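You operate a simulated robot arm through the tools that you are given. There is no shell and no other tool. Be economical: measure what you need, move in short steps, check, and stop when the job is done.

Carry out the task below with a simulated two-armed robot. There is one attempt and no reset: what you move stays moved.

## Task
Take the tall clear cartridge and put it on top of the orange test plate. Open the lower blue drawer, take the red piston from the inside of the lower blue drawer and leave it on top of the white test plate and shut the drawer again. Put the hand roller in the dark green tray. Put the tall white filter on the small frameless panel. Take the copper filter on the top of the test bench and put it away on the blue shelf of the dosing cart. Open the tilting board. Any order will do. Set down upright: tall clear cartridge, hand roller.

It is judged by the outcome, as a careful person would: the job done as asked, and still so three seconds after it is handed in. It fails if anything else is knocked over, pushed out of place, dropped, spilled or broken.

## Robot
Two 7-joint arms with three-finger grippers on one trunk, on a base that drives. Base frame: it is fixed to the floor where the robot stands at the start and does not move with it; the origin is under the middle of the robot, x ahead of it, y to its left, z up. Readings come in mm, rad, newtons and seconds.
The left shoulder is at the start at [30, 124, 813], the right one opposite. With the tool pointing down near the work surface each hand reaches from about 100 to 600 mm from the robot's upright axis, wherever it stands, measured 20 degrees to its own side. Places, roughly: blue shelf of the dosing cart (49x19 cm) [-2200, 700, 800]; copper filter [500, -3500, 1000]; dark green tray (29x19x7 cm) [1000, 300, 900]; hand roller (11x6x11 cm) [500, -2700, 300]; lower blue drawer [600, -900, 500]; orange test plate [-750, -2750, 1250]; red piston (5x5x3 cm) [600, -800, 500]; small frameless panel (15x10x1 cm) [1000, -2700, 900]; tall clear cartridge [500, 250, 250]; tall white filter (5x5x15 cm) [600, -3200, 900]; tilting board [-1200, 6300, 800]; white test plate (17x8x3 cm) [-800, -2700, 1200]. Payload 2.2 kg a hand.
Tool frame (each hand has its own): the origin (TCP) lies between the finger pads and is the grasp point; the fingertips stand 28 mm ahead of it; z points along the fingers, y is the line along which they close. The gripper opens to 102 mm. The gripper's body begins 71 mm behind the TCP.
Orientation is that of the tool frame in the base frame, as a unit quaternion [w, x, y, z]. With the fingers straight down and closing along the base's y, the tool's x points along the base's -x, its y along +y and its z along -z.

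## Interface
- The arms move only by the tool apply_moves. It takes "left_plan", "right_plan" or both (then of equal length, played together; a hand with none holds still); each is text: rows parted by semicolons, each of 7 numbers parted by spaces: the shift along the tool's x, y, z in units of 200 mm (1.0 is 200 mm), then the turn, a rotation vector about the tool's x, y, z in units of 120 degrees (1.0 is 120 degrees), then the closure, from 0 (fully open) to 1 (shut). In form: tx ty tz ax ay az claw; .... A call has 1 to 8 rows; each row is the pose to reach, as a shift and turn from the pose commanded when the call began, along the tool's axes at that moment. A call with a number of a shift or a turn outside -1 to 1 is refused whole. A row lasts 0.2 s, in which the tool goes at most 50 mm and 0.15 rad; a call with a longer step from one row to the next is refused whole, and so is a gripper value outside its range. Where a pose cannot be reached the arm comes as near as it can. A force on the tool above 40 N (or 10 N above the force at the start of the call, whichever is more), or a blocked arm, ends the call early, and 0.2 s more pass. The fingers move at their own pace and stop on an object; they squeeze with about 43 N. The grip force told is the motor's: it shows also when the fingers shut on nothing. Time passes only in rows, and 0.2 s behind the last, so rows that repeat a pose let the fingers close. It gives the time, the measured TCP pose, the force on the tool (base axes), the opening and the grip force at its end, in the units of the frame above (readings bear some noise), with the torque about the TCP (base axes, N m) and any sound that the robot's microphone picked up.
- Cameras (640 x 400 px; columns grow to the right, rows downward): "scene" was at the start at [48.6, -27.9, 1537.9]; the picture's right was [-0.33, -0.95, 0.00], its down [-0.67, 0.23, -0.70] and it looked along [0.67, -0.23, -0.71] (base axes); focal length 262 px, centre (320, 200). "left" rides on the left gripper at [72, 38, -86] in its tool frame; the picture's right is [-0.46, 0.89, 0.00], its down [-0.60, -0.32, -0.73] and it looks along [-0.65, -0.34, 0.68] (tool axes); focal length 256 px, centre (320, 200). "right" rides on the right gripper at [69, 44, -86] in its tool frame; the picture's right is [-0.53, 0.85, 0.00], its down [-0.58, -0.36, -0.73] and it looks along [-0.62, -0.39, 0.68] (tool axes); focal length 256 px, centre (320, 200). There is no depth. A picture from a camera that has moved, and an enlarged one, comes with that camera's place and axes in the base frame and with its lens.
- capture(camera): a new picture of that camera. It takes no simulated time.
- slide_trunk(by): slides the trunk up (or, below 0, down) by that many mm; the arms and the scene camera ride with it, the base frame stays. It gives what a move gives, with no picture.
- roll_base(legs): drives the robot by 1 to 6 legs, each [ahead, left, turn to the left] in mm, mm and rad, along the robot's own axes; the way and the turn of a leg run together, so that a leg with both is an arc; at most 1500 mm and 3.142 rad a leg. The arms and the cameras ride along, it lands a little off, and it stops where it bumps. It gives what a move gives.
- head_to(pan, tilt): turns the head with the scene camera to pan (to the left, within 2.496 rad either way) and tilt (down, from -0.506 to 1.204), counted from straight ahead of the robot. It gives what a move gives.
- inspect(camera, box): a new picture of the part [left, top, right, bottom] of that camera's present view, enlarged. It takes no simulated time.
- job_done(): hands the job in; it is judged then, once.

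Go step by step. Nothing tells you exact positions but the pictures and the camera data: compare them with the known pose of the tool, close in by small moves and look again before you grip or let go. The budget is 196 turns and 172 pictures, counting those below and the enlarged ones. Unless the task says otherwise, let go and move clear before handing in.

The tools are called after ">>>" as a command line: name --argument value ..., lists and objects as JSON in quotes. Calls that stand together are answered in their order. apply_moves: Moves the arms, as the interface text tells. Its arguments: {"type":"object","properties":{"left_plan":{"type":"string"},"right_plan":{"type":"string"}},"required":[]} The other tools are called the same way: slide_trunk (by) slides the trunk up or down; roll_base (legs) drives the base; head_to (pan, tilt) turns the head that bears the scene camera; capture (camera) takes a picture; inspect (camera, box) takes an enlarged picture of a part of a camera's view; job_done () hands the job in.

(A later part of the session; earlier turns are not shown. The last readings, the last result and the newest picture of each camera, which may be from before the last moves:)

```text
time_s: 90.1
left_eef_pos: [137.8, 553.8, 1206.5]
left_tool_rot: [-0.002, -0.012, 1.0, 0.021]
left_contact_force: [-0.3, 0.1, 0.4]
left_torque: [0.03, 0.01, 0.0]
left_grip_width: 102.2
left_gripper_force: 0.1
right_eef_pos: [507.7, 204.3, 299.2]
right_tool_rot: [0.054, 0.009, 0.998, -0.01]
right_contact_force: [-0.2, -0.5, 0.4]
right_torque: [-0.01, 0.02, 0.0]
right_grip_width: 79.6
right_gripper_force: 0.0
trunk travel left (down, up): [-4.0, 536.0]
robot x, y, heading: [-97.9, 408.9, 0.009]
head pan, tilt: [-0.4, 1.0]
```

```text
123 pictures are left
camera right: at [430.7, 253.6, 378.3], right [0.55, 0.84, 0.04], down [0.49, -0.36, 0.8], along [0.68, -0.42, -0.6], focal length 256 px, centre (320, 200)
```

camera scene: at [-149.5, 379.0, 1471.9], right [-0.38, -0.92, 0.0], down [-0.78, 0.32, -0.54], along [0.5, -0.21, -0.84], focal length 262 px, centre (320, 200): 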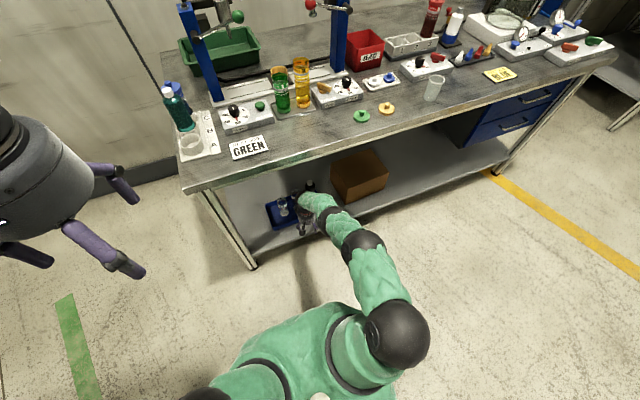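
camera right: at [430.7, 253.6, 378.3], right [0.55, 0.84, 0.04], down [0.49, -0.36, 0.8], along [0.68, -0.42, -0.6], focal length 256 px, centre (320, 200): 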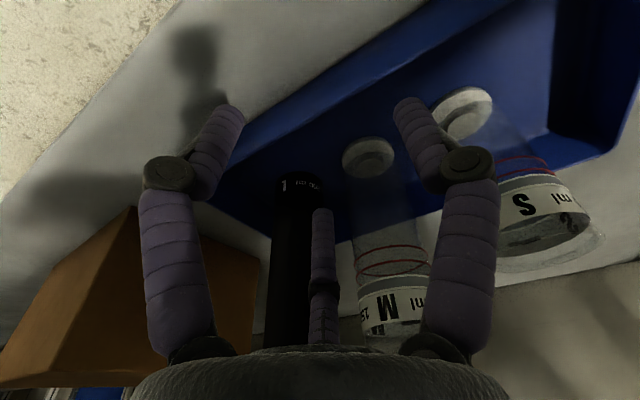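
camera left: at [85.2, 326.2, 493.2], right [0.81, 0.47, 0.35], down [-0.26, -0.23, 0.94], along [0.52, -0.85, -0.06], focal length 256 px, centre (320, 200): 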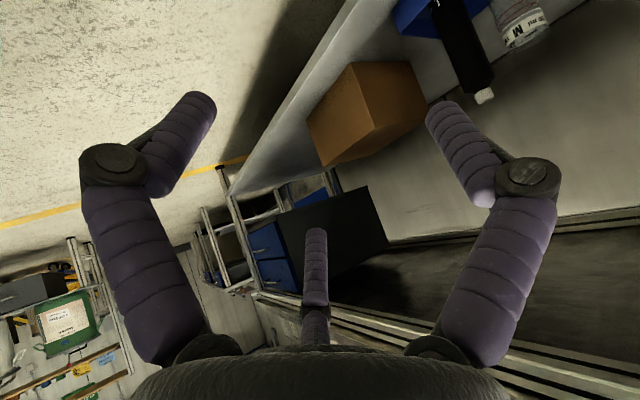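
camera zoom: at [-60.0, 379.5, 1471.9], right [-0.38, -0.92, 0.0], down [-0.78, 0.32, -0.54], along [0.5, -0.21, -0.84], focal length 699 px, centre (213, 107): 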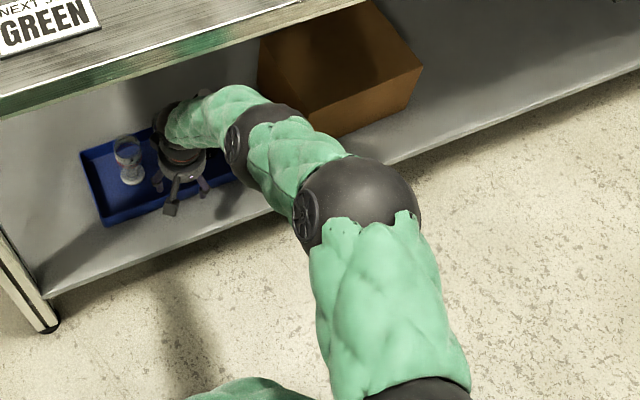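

Clear line in. Narrow the opening to ~70 mm and drive 88 mm on.

>>> apply_moves --right_plan "0 0 0 0 0 0 0.31; 0 0 0 0 0 0 0.31"

>>> roll_base --legs '[[50, 0, -0.005]]'

>>> capture --camera "right"

```text
time_s: 90.7
left_eef_pos: [136.6, 555.1, 1207.6]
left_tool_rot: [-0.002, -0.013, 1.0, 0.022]
left_contact_force: [0.1, 0.7, 0.2]
left_torque: [0.03, -0.01, -0.02]
left_grip_width: 102.1
left_gripper_force: 0.0
right_eef_pos: [507.0, 206.0, 300.1]
right_tool_rot: [0.054, 0.009, 0.998, -0.01]
right_contact_force: [0.2, -0.3, -0.8]
right_torque: [-0.02, 0.02, -0.03]
right_grip_width: 70.4
right_gripper_force: 0.1
trunk travel left (down, up): [-4.0, 536.0]
robot x, y, heading: [-98.6, 409.7, 0.006]
head pan, tilt: [-0.4, 1.0]
```

```text
time_s: 91.7
left_eef_pos: [188.8, 553.4, 1207.6]
left_tool_rot: [-0.002, -0.01, 1.0, 0.022]
left_contact_force: [0.7, -0.4, 0.2]
left_torque: [0.03, 0.04, 0.03]
left_grip_width: 102.0
left_gripper_force: 0.0
right_eef_pos: [557.2, 201.6, 301.5]
right_tool_rot: [0.054, 0.012, 0.998, -0.01]
right_contact_force: [-0.2, 0.3, -1.3]
right_torque: [-0.02, -0.03, -0.01]
right_grip_width: 70.5
right_gripper_force: 0.1
trunk travel left (down, up): [-4.0, 536.0]
robot x, y, heading: [-49.5, 406.5, -0.004]
head pan, tilt: [-0.4, 1.0]
```

```text
122 pictures are left
camera right: at [479.9, 250.2, 378.3], right [0.55, 0.83, 0.04], down [0.48, -0.36, 0.8], along [0.68, -0.42, -0.6], focal length 256 px, centre (320, 200)
```

right: 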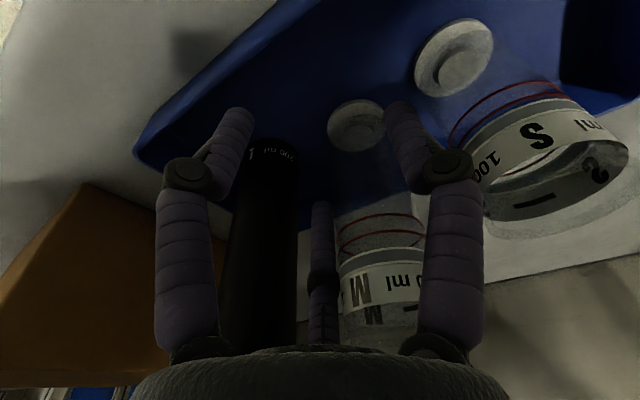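

>>> roll_base --legs '[[42, 4, 0.002]]'

>>> capture --camera "right"

```text
time_s: 92.6
left_eef_pos: [216.8, 552.2, 1209.1]
left_tool_rot: [0.004, -0.01, 1.0, 0.023]
left_contact_force: [-0.7, -0.4, 0.4]
left_torque: [-0.04, 0.03, 0.0]
left_grip_width: 101.8
left_gripper_force: 0.0
right_eef_pos: [570.3, 210.9, 287.3]
right_tool_rot: [0.04, 0.013, 0.999, -0.003]
right_contact_force: [0.0, 0.8, 0.1]
right_torque: [0.0, 0.0, -0.04]
right_grip_width: 70.7
right_gripper_force: 0.1
trunk travel left (down, up): [-4.0, 536.0]
robot x, y, heading: [-2.8, 414.0, -0.002]
head pan, tilt: [-0.4, 1.0]
```

```text
121 pictures are left
camera right: at [495.6, 259.0, 368.2], right [0.55, 0.83, 0.04], down [0.51, -0.37, 0.78], along [0.66, -0.41, -0.63], focal length 256 px, centre (320, 200)
```

right: 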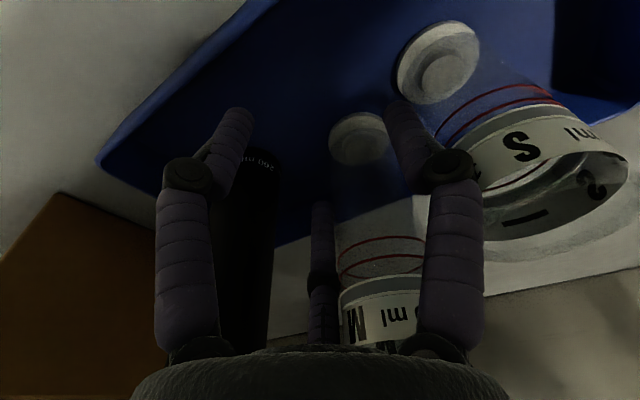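

>>> capture --camera "scene"

```text
120 pictures are left
camera scene: at [14.8, 379.2, 1471.5], right [-0.39, -0.92, -0.01], down [-0.77, 0.33, -0.55], along [0.51, -0.21, -0.84], focal length 262 px, centre (320, 200)
```

scene: 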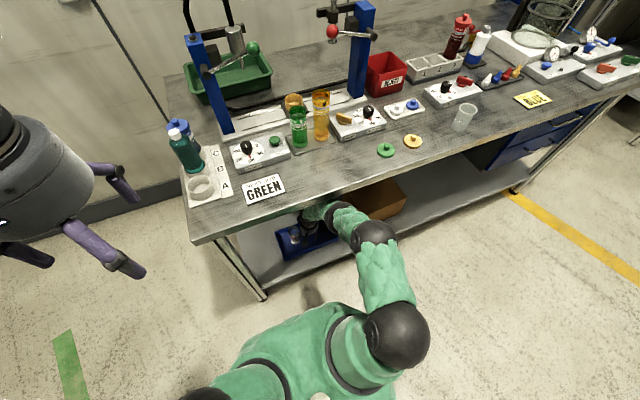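

Still the elbow at the rail; back off 60 mm, then extend the arm further.

>>> roll_base --legs '[[-75, 0, 0]]'

>>> apply_moves --right_plan "-0.1 0 -0.03 0 0 0 0.31; -0.2 0 -0.05 0 0 0 0.31; -0.25 0 -0.05 0 0 0 0.31; -0.25 0 -0.05 0 0 0 0.31"

>>> capture --camera "right"

```text
time_s: 93.6
left_eef_pos: [155.1, 556.5, 1207.4]
left_tool_rot: [-0.002, -0.009, 1.0, 0.022]
left_contact_force: [-0.9, -0.1, 0.7]
left_torque: [-0.02, -0.02, 0.0]
left_grip_width: 102.0
left_gripper_force: 0.0
right_eef_pos: [497.1, 210.7, 282.9]
right_tool_rot: [0.035, 0.013, 0.999, -0.004]
right_contact_force: [-0.3, -0.2, 0.3]
right_torque: [0.03, -0.04, 0.03]
right_grip_width: 70.5
right_gripper_force: 0.0
trunk travel left (down, up): [-4.0, 536.0]
robot x, y, heading: [-82.5, 411.5, -0.001]
head pan, tilt: [-0.4, 1.0]
```

```text
time_s: 94.6
left_eef_pos: [156.2, 556.5, 1206.7]
left_tool_rot: [-0.002, -0.009, 1.0, 0.021]
left_contact_force: [-0.5, -0.8, 0.3]
left_torque: [0.03, 0.04, 0.01]
left_grip_width: 102.0
left_gripper_force: 0.1
right_eef_pos: [548.3, 208.7, 295.9]
right_tool_rot: [0.034, 0.014, 0.999, -0.005]
right_contact_force: [-0.4, -0.4, -0.4]
right_torque: [-0.01, 0.02, -0.01]
right_grip_width: 70.4
right_gripper_force: 0.0
trunk travel left (down, up): [-4.0, 536.0]
robot x, y, heading: [-76.9, 412.1, 0.004]
head pan, tilt: [-0.4, 1.0]
```

```text
119 pictures are left
camera right: at [474.8, 256.8, 377.7], right [0.56, 0.83, 0.03], down [0.52, -0.37, 0.77], along [0.65, -0.41, -0.63], focal length 256 px, centre (320, 200)
```

right: 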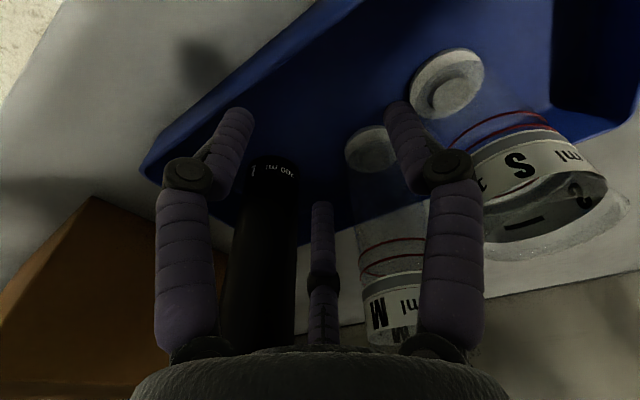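

>>> apply_moves --right_plan "-0.1 0.02 0 0 0 0 0.31; -0.2 0.03 0 0 0 0 0.31; -0.2 0.03 0 0 0 0 0.31"

>>> capture --camera "right"

```text
time_s: 95.4
left_eef_pos: [157.3, 556.1, 1207.5]
left_tool_rot: [-0.001, -0.008, 1.0, 0.021]
left_contact_force: [-0.4, 0.0, 0.7]
left_torque: [-0.01, -0.01, -0.01]
left_grip_width: 102.1
left_gripper_force: 0.0
right_eef_pos: [579.9, 217.2, 305.0]
right_tool_rot: [0.035, 0.014, 0.999, -0.005]
right_contact_force: [0.1, -0.1, 0.8]
right_torque: [0.03, 0.01, -0.02]
right_grip_width: 70.4
right_gripper_force: 0.1
right hand out of reach, approached as far as the arm can: row 2, 3
trunk travel left (down, up): [-4.0, 536.0]
robot x, y, heading: [-76.5, 406.5, -0.004]
head pan, tilt: [-0.4, 1.0]
```

```text
118 pictures are left
camera right: at [506.3, 264.7, 386.4], right [0.56, 0.83, 0.03], down [0.51, -0.37, 0.77], along [0.65, -0.41, -0.63], focal length 256 px, centre (320, 200)
```

right: 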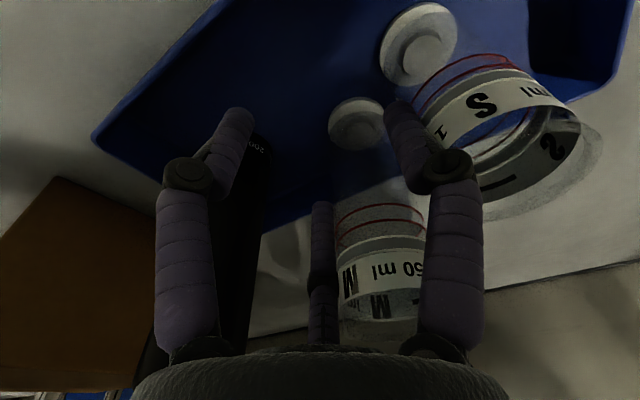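

The pictures show the gripper really has three jaws (one at +y, two at the ∓x/−y sides), and the front jaw nudged M back a little; it is still upright at about (628,226). I must come from above: back out, raise to z≈390 with the arm extended, and re-enter.

>>> roll_base --legs '[[-130, 0, 0]]'

>>> apply_moves --right_plan "0 0 -0.2 0 0 0.06 0.31; 0 0 -0.4 0 0 0.12 0.31; 0 0 -0.5 0 0 0.18 0.31; 0 0 -0.5 0 0 0.25 0.31; 0 0 -0.5 0 0 0.25 0.31"

>>> capture --camera "right"

>>> inspect --camera "scene" --box '[220, 160, 460, 310]'

```text
time_s: 96.7
left_eef_pos: [26.1, 557.5, 1207.9]
left_tool_rot: [-0.002, -0.01, 1.0, 0.021]
left_contact_force: [-0.8, -0.4, -1.1]
left_torque: [0.02, 0.0, 0.02]
left_grip_width: 102.1
left_gripper_force: 0.0
right_eef_pos: [451.2, 218.9, 304.2]
right_tool_rot: [0.035, 0.011, 0.999, -0.005]
right_contact_force: [0.0, -0.4, 0.8]
right_torque: [0.0, 0.03, 0.02]
right_grip_width: 70.3
right_gripper_force: 0.1
trunk travel left (down, up): [-4.0, 536.0]
robot x, y, heading: [-211.2, 413.5, 0.003]
head pan, tilt: [-0.4, 1.0]
```

```text
time_s: 97.9
left_eef_pos: [27.6, 556.7, 1207.3]
left_tool_rot: [-0.002, -0.009, 1.0, 0.022]
left_contact_force: [0.5, -0.9, 0.2]
left_torque: [-0.02, -0.04, -0.02]
left_grip_width: 102.1
left_gripper_force: 0.1
right_eef_pos: [444.9, 222.4, 404.8]
right_tool_rot: [0.035, 0.271, 0.962, 0.004]
right_contact_force: [0.5, 0.3, -0.1]
right_torque: [0.01, 0.01, -0.02]
right_grip_width: 70.2
right_gripper_force: 0.1
trunk travel left (down, up): [-4.0, 536.0]
robot x, y, heading: [-208.9, 412.7, 0.002]
head pan, tilt: [-0.4, 1.0]
```

```text
117 pictures are left
camera right: at [402.9, 297.3, 488.4], right [0.89, 0.44, 0.06], down [0.25, -0.6, 0.76], along [0.37, -0.66, -0.65], focal length 256 px, centre (320, 200)
```

right: 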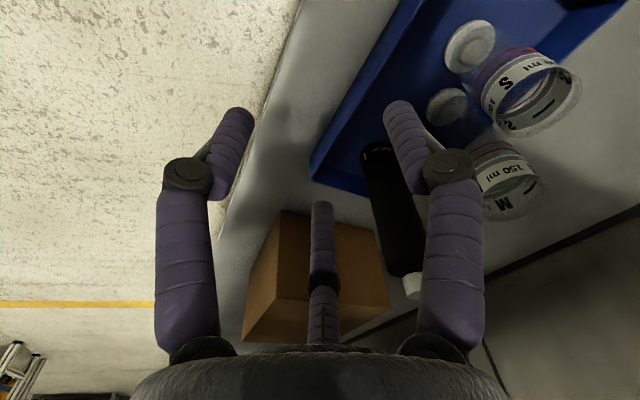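

```text
2.67 times, centred on (340, 235) of scene
camera zoom: at [-172.0, 383.7, 1471.9], right [-0.39, -0.92, 0.0], down [-0.78, 0.33, -0.54], along [0.5, -0.21, -0.84], focal length 699 px, centre (267, 107)
```

zoom: 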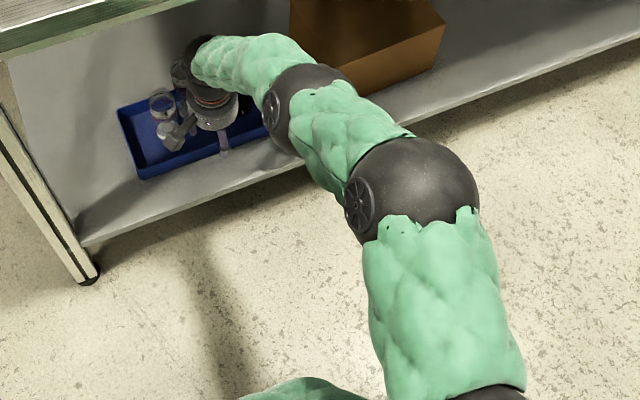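

M is confirmed at about (628,227), top z≈357. Extend the arm 60 mm more in open space, then drive in at this height.

>>> apply_moves --right_plan "-0.13 0.08 0.01 0 0 0 0.31; -0.255 0.156 0.02 0 0 0 0.31; -0.34 0.21 0.026 0 0 0 0.31; -0.34 0.21 0.026 0 0 0 0.31"

>>> roll_base --legs '[[60, 0, 0]]'

>>> inspect --camera "scene" --box '[220, 160, 460, 310]'

```text
time_s: 98.9
left_eef_pos: [28.2, 557.2, 1207.1]
left_tool_rot: [-0.002, -0.01, 1.0, 0.022]
left_contact_force: [0.9, 0.3, -0.7]
left_torque: [-0.01, 0.02, 0.01]
left_grip_width: 102.0
left_gripper_force: 0.1
right_eef_pos: [505.2, 220.8, 409.7]
right_tool_rot: [0.033, 0.27, 0.962, 0.004]
right_contact_force: [0.8, 0.0, 0.7]
right_torque: [0.01, 0.05, -0.01]
right_grip_width: 70.5
right_gripper_force: 0.1
right hand out of reach, approached as far as the arm can: row 3, 4
trunk travel left (down, up): [-4.0, 536.0]
robot x, y, heading: [-207.9, 410.6, 0.003]
head pan, tilt: [-0.4, 1.0]
```

```text
time_s: 99.8
left_eef_pos: [88.0, 557.6, 1207.3]
left_tool_rot: [-0.002, -0.01, 1.0, 0.022]
left_contact_force: [0.7, 0.9, -0.8]
left_torque: [0.03, 0.03, 0.0]
left_grip_width: 102.0
left_gripper_force: 0.1
right_eef_pos: [566.2, 221.3, 409.3]
right_tool_rot: [0.034, 0.27, 0.962, 0.003]
right_contact_force: [0.6, -0.2, -0.3]
right_torque: [0.01, 0.0, -0.01]
right_grip_width: 70.4
right_gripper_force: 0.0
trunk travel left (down, up): [-4.0, 536.0]
robot x, y, heading: [-146.1, 412.7, -0.0]
head pan, tilt: [-0.4, 1.0]
```

```text
2.67 times, centred on (340, 235) of scene
camera zoom: at [-110.8, 383.7, 1471.9], right [-0.39, -0.92, 0.0], down [-0.78, 0.33, -0.54], along [0.5, -0.21, -0.84], focal length 699 px, centre (267, 107)
```

zoom: 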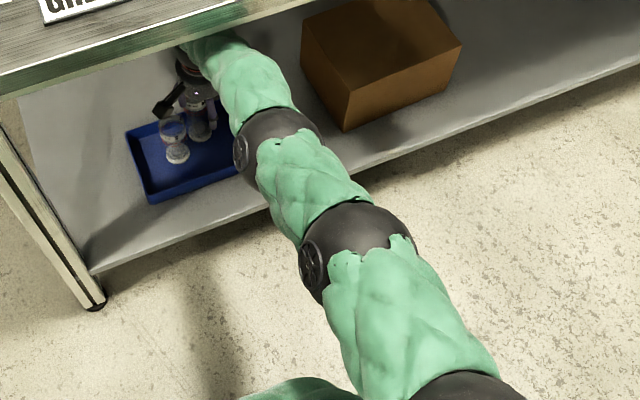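

>>> roll_base --legs '[[55, 5, 0]]'

>>> capture --camera "right"

```text
time_s: 100.8
left_eef_pos: [135.5, 558.9, 1208.7]
left_tool_rot: [0.001, -0.011, 1.0, 0.023]
left_contact_force: [0.4, 0.2, 0.2]
left_torque: [0.01, 0.0, 0.0]
left_grip_width: 101.9
left_gripper_force: 0.0
right_eef_pos: [601.1, 227.8, 393.8]
right_tool_rot: [0.021, 0.268, 0.963, 0.005]
right_contact_force: [-0.5, -0.4, -0.6]
right_torque: [-0.03, -0.01, 0.0]
right_grip_width: 70.4
right_gripper_force: 0.1
trunk travel left (down, up): [-4.0, 536.0]
robot x, y, heading: [-96.3, 419.3, -0.001]
head pan, tilt: [-0.4, 1.0]
```

```text
114 pictures are left
camera right: at [562.5, 303.3, 479.3], right [0.89, 0.45, 0.04], down [0.27, -0.61, 0.75], along [0.36, -0.66, -0.67], focal length 256 px, centre (320, 200)
```

right: 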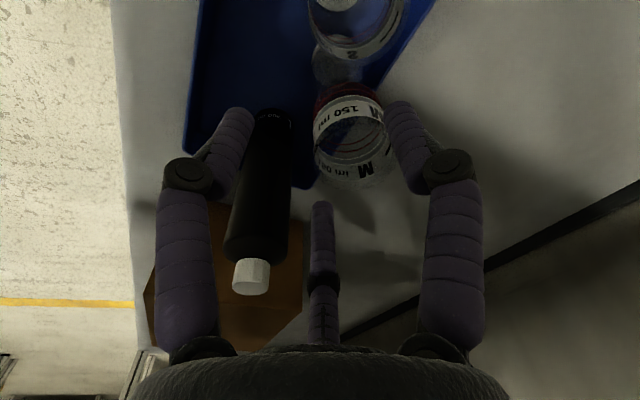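

Nearly there; the forearm lightly touches the rail. Pitching the fingers 10° forward about the wrist gains the last ~30 mm without moving the arm.

>>> roll_base --legs '[[-15, -3, 0]]'

>>> apply_moves --right_plan "-0.075 0.046 0 -0.022 -0.035 0 0.31; -0.149 0.091 0 -0.0435 -0.071 0 0.31; -0.2 0.122 -0.02 -0.06 -0.098 0 0.31; -0.2 0.122 -0.02 -0.06 -0.098 0 0.31"

>>> capture --camera "right"

```text
time_s: 101.6
left_eef_pos: [124.0, 558.8, 1208.6]
left_tool_rot: [-0.003, -0.01, 1.0, 0.022]
left_contact_force: [0.5, 0.2, -0.4]
left_torque: [0.03, -0.04, -0.02]
left_grip_width: 101.8
left_gripper_force: 0.0
right_eef_pos: [589.6, 227.1, 392.5]
right_tool_rot: [0.019, 0.268, 0.963, 0.003]
right_contact_force: [0.3, -0.4, 0.2]
right_torque: [-0.01, -0.02, -0.02]
right_grip_width: 70.5
right_gripper_force: 0.0
trunk travel left (down, up): [-4.0, 536.0]
robot x, y, heading: [-110.4, 416.3, 0.003]
head pan, tilt: [-0.4, 1.0]
```

```text
time_s: 102.6
left_eef_pos: [123.4, 558.1, 1207.1]
left_tool_rot: [-0.002, -0.01, 1.0, 0.022]
left_contact_force: [-0.3, 0.2, -0.6]
left_torque: [-0.04, 0.03, 0.02]
left_grip_width: 102.1
left_gripper_force: 0.0
right_eef_pos: [634.2, 227.2, 395.4]
right_tool_rot: [0.135, 0.264, 0.954, 0.035]
right_contact_force: [0.5, -0.2, -0.4]
right_torque: [0.03, 0.01, -0.02]
right_grip_width: 70.5
right_gripper_force: 0.0
trunk travel left (down, up): [-4.0, 536.0]
robot x, y, heading: [-109.6, 411.7, 0.003]
head pan, tilt: [-0.4, 1.0]
```

```text
113 pictures are left
camera right: at [575.4, 301.8, 469.1], right [0.86, 0.45, 0.24], down [0.09, -0.61, 0.79], along [0.5, -0.66, -0.56], focal length 256 px, centre (320, 200)
```

right: 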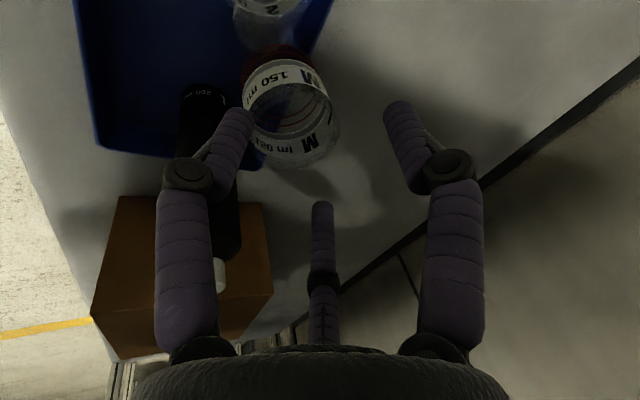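

M is under the hand at (628,228). Open the jaws wider and descend half way.

>>> apply_moves --right_plan "-0.0 -0.0 0 0 0 0 0.1; 0.03 -0.016 0.09 0 0 0 0.1; 0.06 -0.032 0.18 0 0 0 0.1"

>>> capture --camera "right"

```text
time_s: 103.4
left_eef_pos: [125.0, 559.2, 1207.8]
left_tool_rot: [-0.002, -0.01, 1.0, 0.022]
left_contact_force: [-1.3, 1.0, -1.0]
left_torque: [0.01, -0.02, 0.0]
left_grip_width: 102.0
left_gripper_force: 0.0
right_eef_pos: [630.4, 229.3, 371.3]
right_tool_rot: [0.136, 0.265, 0.954, 0.036]
right_contact_force: [-0.5, 0.0, -0.4]
right_torque: [0.01, -0.01, -0.03]
right_grip_width: 91.9
right_gripper_force: 0.2
right hand out of reach, approached as far as the arm can: row 3
trunk travel left (down, up): [-4.0, 536.0]
robot x, y, heading: [-111.0, 411.8, 0.006]
head pan, tilt: [-0.4, 1.0]
```

```text
112 pictures are left
camera right: at [571.8, 302.4, 444.6], right [0.86, 0.45, 0.25], down [0.09, -0.61, 0.79], along [0.5, -0.66, -0.56], focal length 256 px, centre (320, 200)
```

right: 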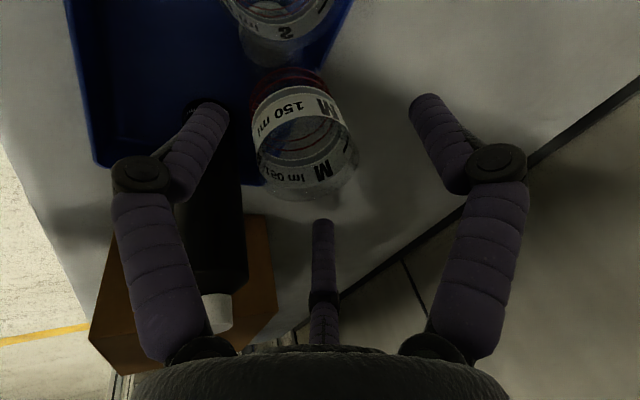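

>>> roll_base --legs '[[15, 2, 0]]'

>>> apply_moves --right_plan "0.06 -0.028 0.06 0 0 0 0.1; 0.115 -0.056 0.119 0 0 0 0.1"

>>> capture --camera "right"

```text
time_s: 104.1
left_eef_pos: [140.2, 560.7, 1206.4]
left_tool_rot: [-0.002, -0.01, 1.0, 0.022]
left_contact_force: [-0.1, -0.5, 0.2]
left_torque: [0.0, 0.04, 0.02]
left_grip_width: 101.9
left_gripper_force: 0.0
right_eef_pos: [645.3, 229.9, 371.0]
right_tool_rot: [0.135, 0.265, 0.954, 0.035]
right_contact_force: [-0.5, 0.3, -0.3]
right_torque: [0.01, 0.01, -0.04]
right_grip_width: 91.7
right_gripper_force: 0.0
trunk travel left (down, up): [-4.0, 536.0]
robot x, y, heading: [-98.1, 415.7, 0.001]
head pan, tilt: [-0.4, 1.0]
```

```text
time_s: 104.7
left_eef_pos: [140.7, 561.1, 1207.0]
left_tool_rot: [-0.002, -0.01, 1.0, 0.022]
left_contact_force: [0.7, 0.8, -1.1]
left_torque: [0.04, -0.02, -0.02]
left_grip_width: 102.1
left_gripper_force: 0.1
right_eef_pos: [629.5, 232.3, 340.0]
right_tool_rot: [0.135, 0.266, 0.954, 0.035]
right_contact_force: [0.6, 1.1, 0.6]
right_torque: [0.0, 0.05, 0.02]
right_grip_width: 91.8
right_gripper_force: 0.0
trunk travel left (down, up): [-4.0, 536.0]
robot x, y, heading: [-94.0, 421.3, 0.005]
head pan, tilt: [-0.4, 1.0]
```

```text
111 pictures are left
camera right: at [569.2, 307.3, 413.2], right [0.86, 0.45, 0.24], down [0.09, -0.61, 0.79], along [0.5, -0.66, -0.56], focal length 256 px, centre (320, 200)
```

right: 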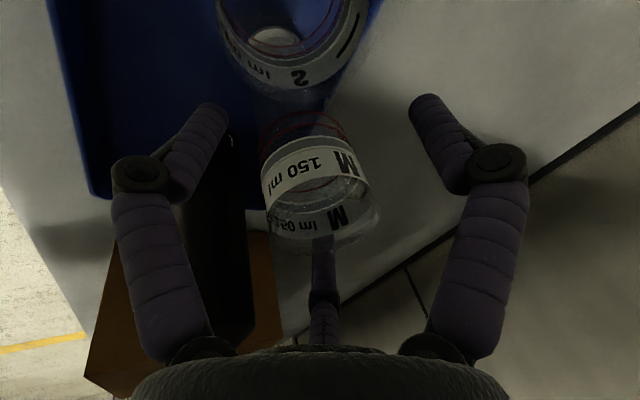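

M sits centred between the jaws. Lower 12 mm more and close.

>>> apply_moves --right_plan "0.015 -0.008 0.06 0 0 0 0.1; 0.015 -0.008 0.06 0 0 0 0.4; 0.015 -0.008 0.06 0 0 0 0.7; 0.015 -0.008 0.06 0 0 0 1; 0.015 -0.008 0.06 0 0 0 1; 0.015 -0.008 0.06 0 0 0 1"

>>> capture --camera "right"

```text
time_s: 106.1
left_eef_pos: [137.5, 561.3, 1207.6]
left_tool_rot: [-0.001, -0.01, 1.0, 0.022]
left_contact_force: [-0.2, -0.1, -0.2]
left_torque: [-0.02, 0.0, -0.01]
left_grip_width: 101.9
left_gripper_force: 0.2
right_eef_pos: [624.6, 233.5, 335.1]
right_tool_rot: [0.138, 0.265, 0.954, 0.036]
right_contact_force: [-4.2, 1.1, 23.2]
right_torque: [0.49, 0.62, 0.02]
right_grip_width: 52.7
right_gripper_force: 43.1
right hand out of reach, approached as far as the arm can: row 1, 2, 3, 4, 5, 6
trunk travel left (down, up): [-4.0, 536.0]
robot x, y, heading: [-98.0, 416.3, -0.001]
head pan, tilt: [-0.4, 1.0]
```

```text
110 pictures are left
camera right: at [566.0, 308.1, 407.9], right [0.86, 0.45, 0.25], down [0.09, -0.61, 0.79], along [0.51, -0.66, -0.56], focal length 256 px, centre (320, 200)
```

right: 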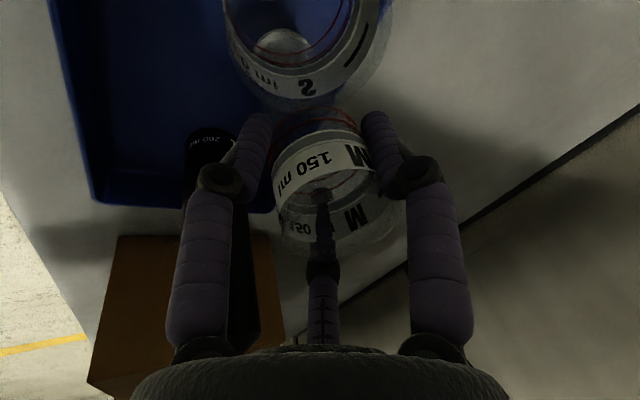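

Gripped (52.7 mm, 43 N). Lift gently and check.

>>> apply_moves --right_plan "-0.03 0.017 -0.12 0 0 0 1; -0.06 0.035 -0.24 0 0 0 1; -0.07 0.04 -0.3 0 0 0 1; -0.07 0.04 -0.3 0 0 0 1"

>>> capture --camera "right"

```text
time_s: 107.3
left_eef_pos: [136.5, 561.2, 1209.0]
left_tool_rot: [-0.001, -0.009, 1.0, 0.022]
left_contact_force: [1.1, -0.8, 0.1]
left_torque: [-0.04, -0.01, 0.01]
left_grip_width: 101.9
left_gripper_force: 0.0
right_eef_pos: [587.5, 245.0, 365.6]
right_tool_rot: [0.107, 0.26, 0.959, 0.033]
right_contact_force: [-0.2, 0.4, 1.1]
right_torque: [0.03, 0.02, 0.0]
right_grip_width: 52.6
right_gripper_force: 43.6
trunk travel left (down, up): [-4.0, 536.0]
robot x, y, heading: [-94.3, 417.6, 0.001]
head pan, tilt: [-0.4, 1.0]
stopped in row 4 (right hand): the arm was blocked; the commanded pose is now the measured one
```

```text
109 pictures are left
camera right: at [533.2, 318.4, 442.5], right [0.87, 0.46, 0.2], down [0.15, -0.61, 0.78], along [0.48, -0.64, -0.6], focal length 256 px, centre (320, 200)
```

right: 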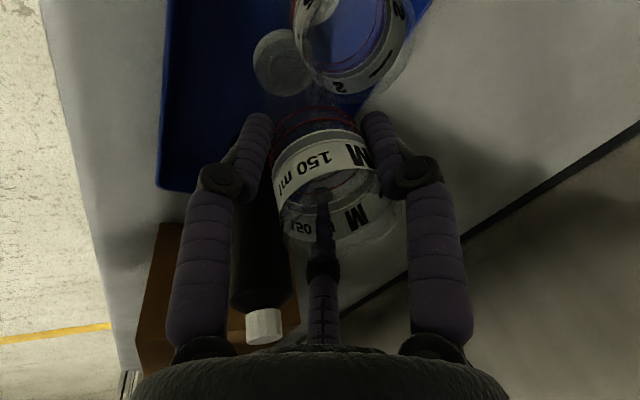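

M is off the crate floor but the elbow touches the rail. Shift back/right slightly, then lift further.

>>> roll_base --legs '[[-10, -22, 0]]'

>>> apply_moves --right_plan "-0.025 0.015 -0.1 0 0 0 1; -0.05 0.03 -0.2 0 0 0 1; -0.05 0.03 -0.2 0 0 0 1"

>>> capture --camera "right"

>>> inspect --camera "scene" --box '[220, 160, 460, 310]'

```text
time_s: 108.1
left_eef_pos: [129.8, 537.7, 1206.9]
left_tool_rot: [-0.002, -0.01, 1.0, 0.022]
left_contact_force: [-0.6, -0.1, -0.8]
left_torque: [0.01, -0.01, 0.02]
left_grip_width: 102.1
left_gripper_force: 0.0
right_eef_pos: [582.0, 221.2, 365.2]
right_tool_rot: [0.108, 0.26, 0.959, 0.034]
right_contact_force: [0.1, -0.3, -0.2]
right_torque: [0.03, 0.01, 0.03]
right_grip_width: 52.6
right_gripper_force: 42.4
trunk travel left (down, up): [-4.0, 536.0]
robot x, y, heading: [-107.8, 398.4, 0.0]
head pan, tilt: [-0.4, 1.0]
```

```text
time_s: 109.1
left_eef_pos: [125.3, 539.6, 1210.0]
left_tool_rot: [0.0, -0.009, 1.0, 0.019]
left_contact_force: [0.2, 0.4, 0.1]
left_torque: [-0.07, -0.04, -0.02]
left_grip_width: 102.0
left_gripper_force: 0.3
right_eef_pos: [545.6, 232.1, 376.4]
right_tool_rot: [0.074, 0.256, 0.963, 0.031]
right_contact_force: [0.4, -0.1, -0.5]
right_torque: [0.03, -0.02, -0.04]
right_grip_width: 52.5
right_gripper_force: 42.1
trunk travel left (down, up): [-4.0, 536.0]
robot x, y, heading: [-107.9, 394.2, -0.006]
head pan, tilt: [-0.4, 1.0]
stopped in row 3 (right hand): the arm was blocked; the commanded pose is now the measured one
```

```text
108 pictures are left
camera right: at [494.2, 303.6, 457.4], right [0.87, 0.47, 0.15], down [0.2, -0.62, 0.76], along [0.45, -0.63, -0.63], focal length 256 px, centre (320, 200)
```

right: 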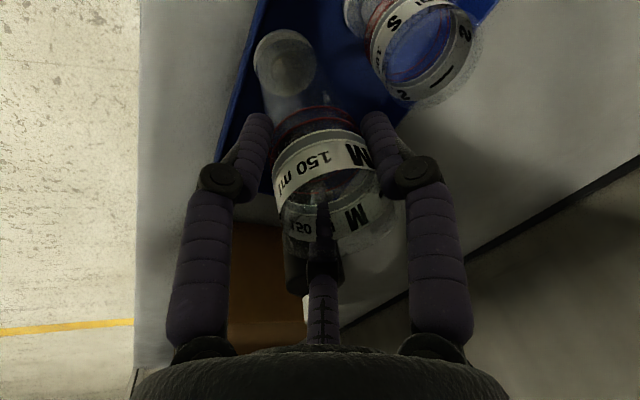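

```text
2.67 times, centred on (340, 235) of scene
camera zoom: at [-73.9, 366.5, 1474.2], right [-0.39, -0.92, 0.0], down [-0.77, 0.33, -0.54], along [0.5, -0.21, -0.84], focal length 699 px, centre (267, 107)
```

zoom: 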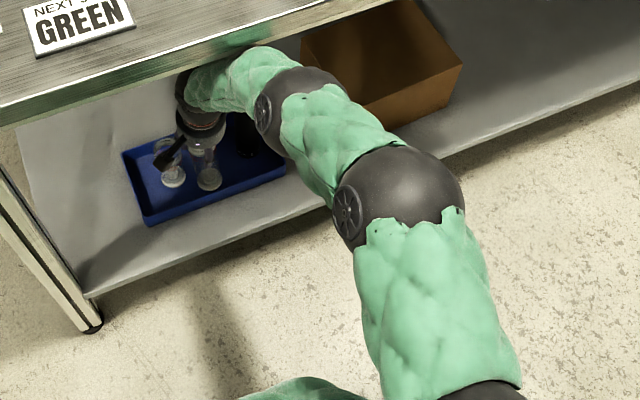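

>>> roll_base --legs '[[-30, 0, 0]]'

>>> apply_moves --right_plan "-0.02 0.01 -0.1 0 0 0 1; -0.04 0.02 -0.2 0 0 0 1; -0.04 0.02 -0.2 0 0 0 1"

>>> capture --camera "right"

```text
time_s: 110.0
left_eef_pos: [96.3, 538.4, 1207.6]
left_tool_rot: [-0.002, -0.008, 1.0, 0.022]
left_contact_force: [-0.2, -0.1, -0.4]
left_torque: [-0.01, 0.0, -0.02]
left_grip_width: 101.7
left_gripper_force: 0.0
right_eef_pos: [519.8, 230.7, 374.9]
right_tool_rot: [0.077, 0.256, 0.963, 0.031]
right_contact_force: [-0.3, -0.2, 7.2]
right_torque: [0.21, 0.1, -0.02]
right_grip_width: 52.7
right_gripper_force: 42.9
trunk travel left (down, up): [-4.0, 536.0]
robot x, y, heading: [-138.1, 395.1, -0.002]
head pan, tilt: [-0.4, 1.0]
```

```text
time_s: 110.8
left_eef_pos: [99.9, 536.9, 1206.6]
left_tool_rot: [-0.003, -0.009, 1.0, 0.022]
left_contact_force: [-0.2, -0.1, -0.6]
left_torque: [-0.03, -0.03, 0.02]
left_grip_width: 102.1
left_gripper_force: 0.0
right_eef_pos: [515.8, 231.6, 410.0]
right_tool_rot: [0.07, 0.256, 0.964, 0.031]
right_contact_force: [0.4, -0.3, -0.2]
right_torque: [0.03, -0.01, 0.02]
right_grip_width: 52.3
right_gripper_force: 43.9
trunk travel left (down, up): [-4.0, 536.0]
robot x, y, heading: [-135.5, 391.6, 0.001]
head pan, tilt: [-0.4, 1.0]
```

```text
106 pictures are left
camera right: at [465.5, 303.1, 492.0], right [0.87, 0.47, 0.14], down [0.21, -0.62, 0.76], along [0.44, -0.63, -0.64], focal length 256 px, centre (320, 200)
```

right: 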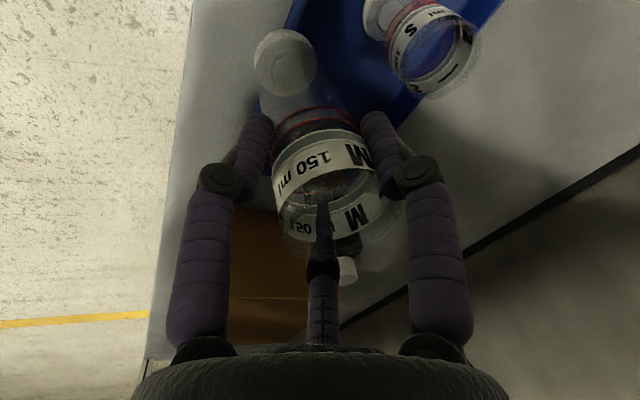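

M is free. Back well out and raise.

>>> roll_base --legs '[[-450, 0, 0]]'

>>> apply_moves --right_plan "0.1 -0.06 -0.2 0 0 0 1; 0.2 -0.12 -0.4 0 0 0 1; 0.3 -0.2 -0.6 0 0 0 1; 0.4 -0.3 -0.8 0 0 0 1; 0.5 -0.4 -0.95 0 0 0 1"

>>> head_to --pan -0.25 --tilt 0.75

>>> capture --camera "scene"

```text
time_s: 113.5
left_eef_pos: [-350.7, 538.9, 1208.6]
left_tool_rot: [-0.001, -0.008, 1.0, 0.021]
left_contact_force: [0.5, 0.0, -0.4]
left_torque: [0.03, -0.02, 0.02]
left_grip_width: 102.0
left_gripper_force: 0.0
right_eef_pos: [72.5, 229.1, 416.9]
right_tool_rot: [0.075, 0.259, 0.962, 0.03]
right_contact_force: [0.2, 0.1, -0.2]
right_torque: [-0.01, 0.0, -0.02]
right_grip_width: 52.4
right_gripper_force: 42.9
trunk travel left (down, up): [-4.0, 536.0]
robot x, y, heading: [-583.4, 394.8, -0.005]
head pan, tilt: [-0.4, 1.0]
```

```text
time_s: 114.7
left_eef_pos: [-350.7, 537.8, 1207.5]
left_tool_rot: [-0.002, -0.007, 1.0, 0.022]
left_contact_force: [0.1, 0.5, -0.3]
left_torque: [0.0, -0.01, 0.01]
left_grip_width: 102.0
left_gripper_force: 0.0
right_eef_pos: [-86.5, 209.8, 582.4]
right_tool_rot: [0.076, 0.258, 0.963, 0.031]
right_contact_force: [0.5, -0.2, -0.6]
right_torque: [-0.03, -0.02, 0.02]
right_grip_width: 52.2
right_gripper_force: 43.1
trunk travel left (down, up): [-4.0, 536.0]
robot x, y, heading: [-589.4, 397.8, -0.006]
head pan, tilt: [-0.4, 1.0]
```

```text
time_s: 115.5
left_eef_pos: [-349.8, 538.7, 1207.2]
left_tool_rot: [-0.001, -0.007, 1.0, 0.022]
left_contact_force: [0.0, -0.2, 0.1]
left_torque: [-0.01, -0.01, 0.02]
left_grip_width: 102.0
left_gripper_force: 0.0
right_eef_pos: [-85.2, 210.0, 582.4]
right_tool_rot: [0.076, 0.259, 0.962, 0.031]
right_contact_force: [0.4, -0.2, 0.1]
right_torque: [0.01, 0.03, 0.03]
right_grip_width: 52.2
right_gripper_force: 43.4
trunk travel left (down, up): [-4.0, 536.0]
robot x, y, heading: [-583.8, 395.4, -0.006]
head pan, tilt: [-0.25, 0.75]
```

```text
105 pictures are left
camera scene: at [-533.9, 373.4, 1491.0], right [-0.25, -0.97, 0.0], down [-0.66, 0.17, -0.73], along [0.71, -0.18, -0.68], focal length 262 px, centre (320, 200)
```

scene: 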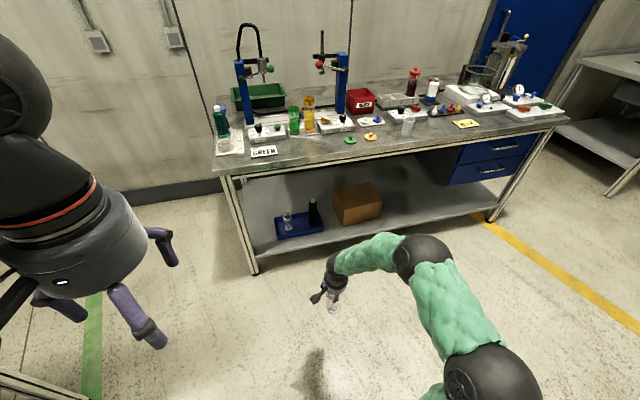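

M is in hand and everything else stands. Since the piston also goes to that rack, I'll go to the lower blue drawer next, holding M up in the right hand and using the left.

>>> apply_moves --right_plan "0 0 -0.2 0 0 0 1; 0 0 -0.4 0 0 0 1; 0 0 -0.6 0 0 0 1; 0 0 -0.8 0 0 0 1; 0 0 -1 0 0 0 1"

>>> apply_moves --right_plan "0 0 -0.2 0 0 0 1; 0 0 -0.4 0 0 0 1; 0 0 -0.6 0 0 0 1; 0 0 -0.7 0 0 0 1"

>>> roll_base --legs '[[0, -1450, 0]]'

>>> head_to --pan 0.0 --tilt 0.75

>>> capture --camera "scene"

```text
time_s: 116.7
left_eef_pos: [-351.0, 538.8, 1207.3]
left_tool_rot: [-0.001, -0.007, 1.0, 0.022]
left_contact_force: [-0.3, -0.2, 0.0]
left_torque: [-0.01, -0.04, -0.02]
left_grip_width: 102.1
left_gripper_force: 0.1
right_eef_pos: [-117.5, 202.1, 783.9]
right_tool_rot: [0.076, 0.259, 0.963, 0.031]
right_contact_force: [0.7, 0.0, -0.6]
right_torque: [-0.01, -0.02, -0.02]
right_grip_width: 52.0
right_gripper_force: 42.7
trunk travel left (down, up): [-4.0, 536.0]
robot x, y, heading: [-587.0, 393.3, -0.009]
head pan, tilt: [-0.25, 0.75]
```

```text
time_s: 117.7
left_eef_pos: [-350.8, 539.6, 1207.0]
left_tool_rot: [-0.002, -0.006, 1.0, 0.022]
left_contact_force: [-0.8, -0.5, 0.2]
left_torque: [0.04, -0.03, 0.02]
left_grip_width: 102.1
left_gripper_force: 0.2
right_eef_pos: [-139.0, 200.2, 918.8]
right_tool_rot: [0.076, 0.258, 0.963, 0.031]
right_contact_force: [-0.4, -0.1, -0.2]
right_torque: [-0.01, -0.04, 0.0]
right_grip_width: 52.1
right_gripper_force: 43.0
trunk travel left (down, up): [-4.0, 536.0]
robot x, y, heading: [-584.2, 395.9, -0.005]
head pan, tilt: [-0.25, 0.75]
```

```text
time_s: 125.2
left_eef_pos: [-356.8, -978.7, 1207.6]
left_tool_rot: [-0.002, -0.007, 1.0, 0.021]
left_contact_force: [-0.4, -0.1, -1.0]
left_torque: [0.0, 0.0, -0.01]
left_grip_width: 102.0
left_gripper_force: 0.0
right_eef_pos: [-146.2, -1316.0, 917.9]
right_tool_rot: [0.076, 0.258, 0.963, 0.031]
right_contact_force: [-0.4, -0.9, -0.9]
right_torque: [0.03, 0.03, 0.01]
right_grip_width: 51.9
right_gripper_force: 42.8
trunk travel left (down, up): [-4.0, 536.0]
robot x, y, heading: [-593.6, -1124.3, -0.006]
head pan, tilt: [-0.25, 0.75]
```

```text
time_s: 125.9
left_eef_pos: [-359.5, -978.6, 1206.7]
left_tool_rot: [-0.002, -0.007, 1.0, 0.022]
left_contact_force: [-0.6, -0.3, 0.7]
left_torque: [-0.04, -0.05, -0.02]
left_grip_width: 102.0
left_gripper_force: 0.0
right_eef_pos: [-147.5, -1315.6, 918.6]
right_tool_rot: [0.076, 0.258, 0.963, 0.031]
right_contact_force: [0.7, -0.2, -1.0]
right_torque: [0.01, -0.05, 0.0]
right_grip_width: 51.8
right_gripper_force: 43.6
trunk travel left (down, up): [-4.0, 536.0]
robot x, y, heading: [-593.9, -1120.8, -0.003]
head pan, tilt: [0.0, 0.75]
```

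```text
104 pictures are left
camera scene: at [-538.7, -1123.9, 1491.0], right [0.0, -1.0, 0.0], down [-0.68, 0.0, -0.73], along [0.73, 0.0, -0.68], focal length 262 px, centre (320, 200)
```

scene: 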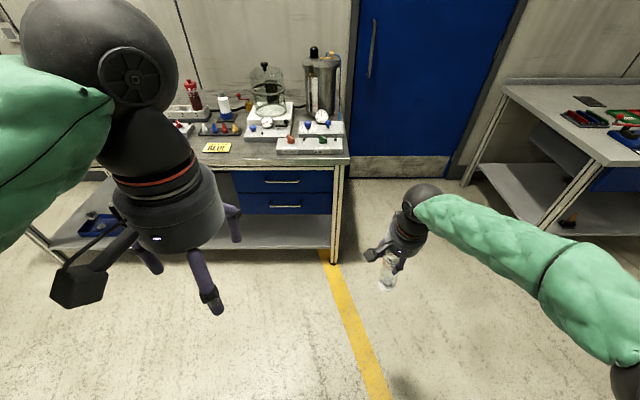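

The handles face me; I'll extend the left arm forward and pitch it to point at the lower drawer handle.

>>> apply_moves --left_plan "-0.167 0 0.167 0 0 0 0; -0.333 0 0.333 0 0 0 0; -0.5 0 0.5 0 0 0 0; -0.667 0 0.667 0 0 0 0; -0.833 0 0.833 0 0 0 0; -1 0 1 0 0 0 0"

>>> apply_moves --left_plan "-0.1 0 0.167 0 -0.065 0 0; -0.2 0 0.333 0 -0.13 0 0; -0.3 0 0.5 0 -0.195 0 0; -0.4 0 0.6 0 -0.26 0 0; -0.5 0 0.7 0 -0.32 0 0; -0.6 0 0.8 0 -0.38 0 0"

>>> apply_moves --left_plan "0 0 0.05 0 -0.065 0 0; 0 0 0.1 0 -0.13 0 0; 0 0 0.15 0 -0.195 0 0; 0 0 0.2 0 -0.26 0 0; 0 0 0.2 0 -0.32 0 0; 0 0 0.2 0 -0.36 0 0"

>>> capture --camera "left"

```text
time_s: 127.3
left_eef_pos: [-157.2, -965.8, 1007.2]
left_tool_rot: [-0.002, -0.007, 1.0, 0.022]
left_contact_force: [-0.4, 0.0, 0.1]
left_torque: [0.03, 0.01, -0.01]
left_grip_width: 101.9
left_gripper_force: 0.0
right_eef_pos: [-145.5, -1314.8, 917.9]
right_tool_rot: [0.076, 0.257, 0.963, 0.031]
right_contact_force: [0.3, 0.5, -0.7]
right_torque: [-0.01, -0.02, -0.05]
right_grip_width: 51.9
right_gripper_force: 43.1
trunk travel left (down, up): [-4.0, 536.0]
robot x, y, heading: [-592.4, -1120.8, -0.005]
head pan, tilt: [0.0, 0.75]
```

```text
time_s: 128.7
left_eef_pos: [-41.5, -960.1, 847.8]
left_tool_rot: [0.387, 0.001, 0.922, 0.022]
left_contact_force: [0.3, -1.0, -0.4]
left_torque: [-0.01, 0.02, 0.01]
left_grip_width: 102.0
left_gripper_force: 0.1
right_eef_pos: [-146.6, -1316.4, 918.9]
right_tool_rot: [0.076, 0.258, 0.963, 0.031]
right_contact_force: [0.7, -0.4, -0.3]
right_torque: [0.02, 0.01, 0.02]
right_grip_width: 51.7
right_gripper_force: 43.2
trunk travel left (down, up): [-4.0, 536.0]
robot x, y, heading: [-598.0, -1124.8, -0.003]
head pan, tilt: [0.0, 0.75]
```

```text
time_s: 130.1
left_eef_pos: [-13.5, -1012.3, 848.9]
left_tool_rot: [0.691, -0.003, 0.722, 0.034]
left_contact_force: [0.1, -0.2, 0.1]
left_torque: [0.0, 0.03, -0.01]
left_grip_width: 101.9
left_gripper_force: 0.1
left hand out of reach, approached as far as the arm can: row 4, 5, 6
right_eef_pos: [-146.4, -1316.1, 918.5]
right_tool_rot: [0.076, 0.258, 0.963, 0.03]
right_contact_force: [-0.6, -0.1, 0.2]
right_torque: [0.01, -0.02, 0.03]
right_grip_width: 51.9
right_gripper_force: 43.3
trunk travel left (down, up): [-4.0, 536.0]
robot x, y, heading: [-591.4, -1121.9, -0.005]
head pan, tilt: [0.0, 0.75]
```

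```text
103 pictures are left
camera left: at [-105.0, -976.7, 780.0], right [-0.03, 0.86, 0.5], down [-0.69, -0.38, 0.62], along [0.73, -0.33, 0.6], focal length 256 px, centre (320, 200)
```

left: 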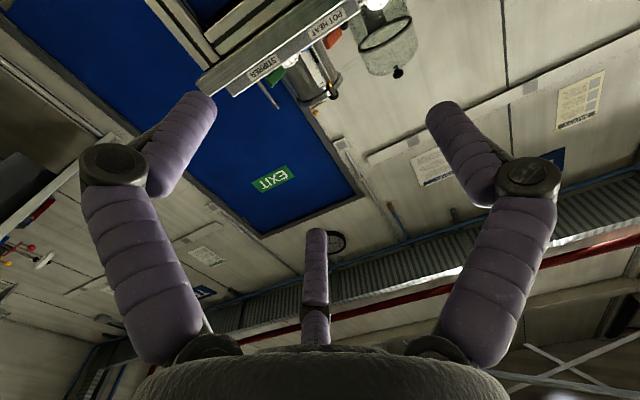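

>>> apply_moves --left_plan "0.05 0 0 0 0 0.07 0; 0.1 0 0 0 0 0.14 0; 0.15 0 0 0 0 0.21 0; 0.2 0 0 0 0 0.28 0; 0.25 0 0 0 0 0.35 0; 0.3 0 0 0 0 0.42 0; 0.35 0 0 0 0 0.49 0; 0.4 0 0 0 0 0.56 0"

>>> apply_moves --left_plan "0 0 0 0 0 0.07 0; 0 0 0 0 0 0.14 0; 0 0 0 0 0 0.19 0"

>>> capture --camera "left"

```text
time_s: 131.9
left_eef_pos: [-21.5, -1048.1, 788.4]
left_tool_rot: [0.56, 0.399, 0.599, 0.41]
left_contact_force: [-0.3, -0.4, 0.0]
left_torque: [0.01, 0.03, -0.02]
left_grip_width: 101.9
left_gripper_force: 0.1
left hand out of reach, approached as far as the arm can: row 1, 2, 3, 4, 5, 6, 7, 8
right_eef_pos: [-147.3, -1315.5, 918.1]
right_tool_rot: [0.077, 0.258, 0.963, 0.031]
right_contact_force: [-0.8, -0.3, -0.5]
right_torque: [0.0, -0.01, -0.02]
right_grip_width: 51.8
right_gripper_force: 42.8
trunk travel left (down, up): [-4.0, 536.0]
robot x, y, heading: [-592.8, -1122.5, -0.003]
head pan, tilt: [0.0, 0.75]
```

```text
time_s: 132.7
left_eef_pos: [-32.8, -1060.7, 784.4]
left_tool_rot: [0.481, 0.506, 0.508, 0.504]
left_contact_force: [-0.4, -0.5, -0.6]
left_torque: [-0.02, 0.0, 0.02]
left_grip_width: 102.0
left_gripper_force: 0.1
left hand out of reach, approached as far as the arm can: row 1, 2, 3
right_eef_pos: [-146.8, -1316.9, 918.4]
right_tool_rot: [0.076, 0.258, 0.963, 0.03]
right_contact_force: [-0.3, -0.5, -1.2]
right_torque: [-0.01, 0.01, 0.03]
right_grip_width: 51.6
right_gripper_force: 42.4
trunk travel left (down, up): [-4.0, 536.0]
robot x, y, heading: [-591.2, -1125.4, -0.006]
head pan, tilt: [0.0, 0.75]
```

```text
102 pictures are left
camera left: at [-119.0, -991.2, 824.5], right [0.04, -0.48, 0.88], down [-0.73, -0.61, -0.31], along [0.69, -0.63, -0.37], focal length 256 px, centre (320, 200)
```

left: 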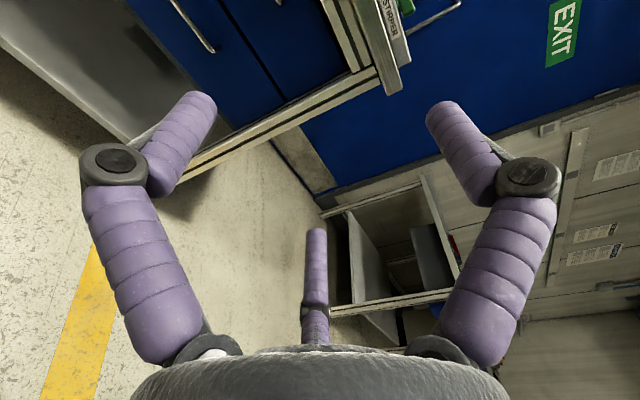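

>>> apply_moves --left_plan "0 -0.2 0 0 0 0 0; 0 -0.4 0 0 0 0 0; 0 -0.6 0 0 0 0 0; 0 -0.8 0 0 0 0 0; 0 -1 0 0 0 0 0"

>>> roll_base --legs '[[50, 100, 0]]'

>>> capture --camera "left"

```text
time_s: 133.9
left_eef_pos: [-47.2, -1108.9, 629.5]
left_tool_rot: [0.472, 0.509, 0.506, 0.512]
left_contact_force: [0.5, -0.2, -0.6]
left_torque: [0.03, 0.0, 0.03]
left_grip_width: 101.9
left_gripper_force: 0.1
left hand out of reach, approached as far as the arm can: row 1, 2, 3, 4, 5
right_eef_pos: [-146.5, -1315.8, 918.9]
right_tool_rot: [0.076, 0.258, 0.963, 0.031]
right_contact_force: [1.1, -0.1, -0.6]
right_torque: [-0.03, -0.05, 0.02]
right_grip_width: 51.4
right_gripper_force: 43.2
trunk travel left (down, up): [-4.0, 536.0]
robot x, y, heading: [-593.2, -1117.0, -0.006]
head pan, tilt: [0.0, 0.75]
```

```text
time_s: 135.1
left_eef_pos: [2.4, -1008.6, 629.8]
left_tool_rot: [0.472, 0.51, 0.507, 0.51]
left_contact_force: [-0.2, 0.8, -1.1]
left_torque: [0.0, 0.03, 0.0]
left_grip_width: 102.1
left_gripper_force: 0.1
right_eef_pos: [-95.2, -1215.3, 919.0]
right_tool_rot: [0.076, 0.258, 0.963, 0.03]
right_contact_force: [0.1, 0.4, 0.2]
right_torque: [-0.03, 0.0, -0.02]
right_grip_width: 51.4
right_gripper_force: 43.1
trunk travel left (down, up): [-4.0, 536.0]
robot x, y, heading: [-542.9, -1020.4, -0.005]
head pan, tilt: [0.0, 0.75]
```

```text
101 pictures are left
camera left: at [-82.9, -941.2, 672.0], right [0.05, -0.5, 0.86], down [-0.72, -0.62, -0.32], along [0.69, -0.61, -0.39], focal length 256 px, centre (320, 200)
```

left: 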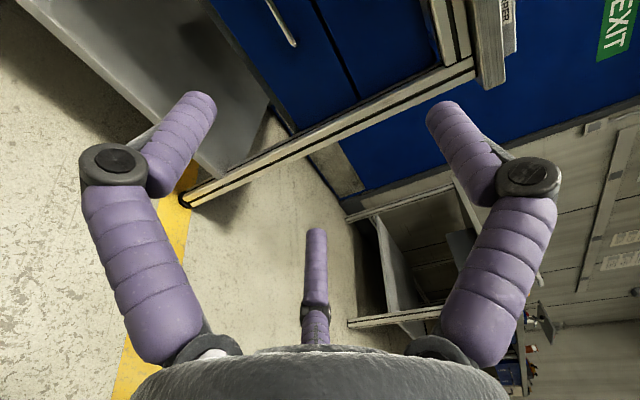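

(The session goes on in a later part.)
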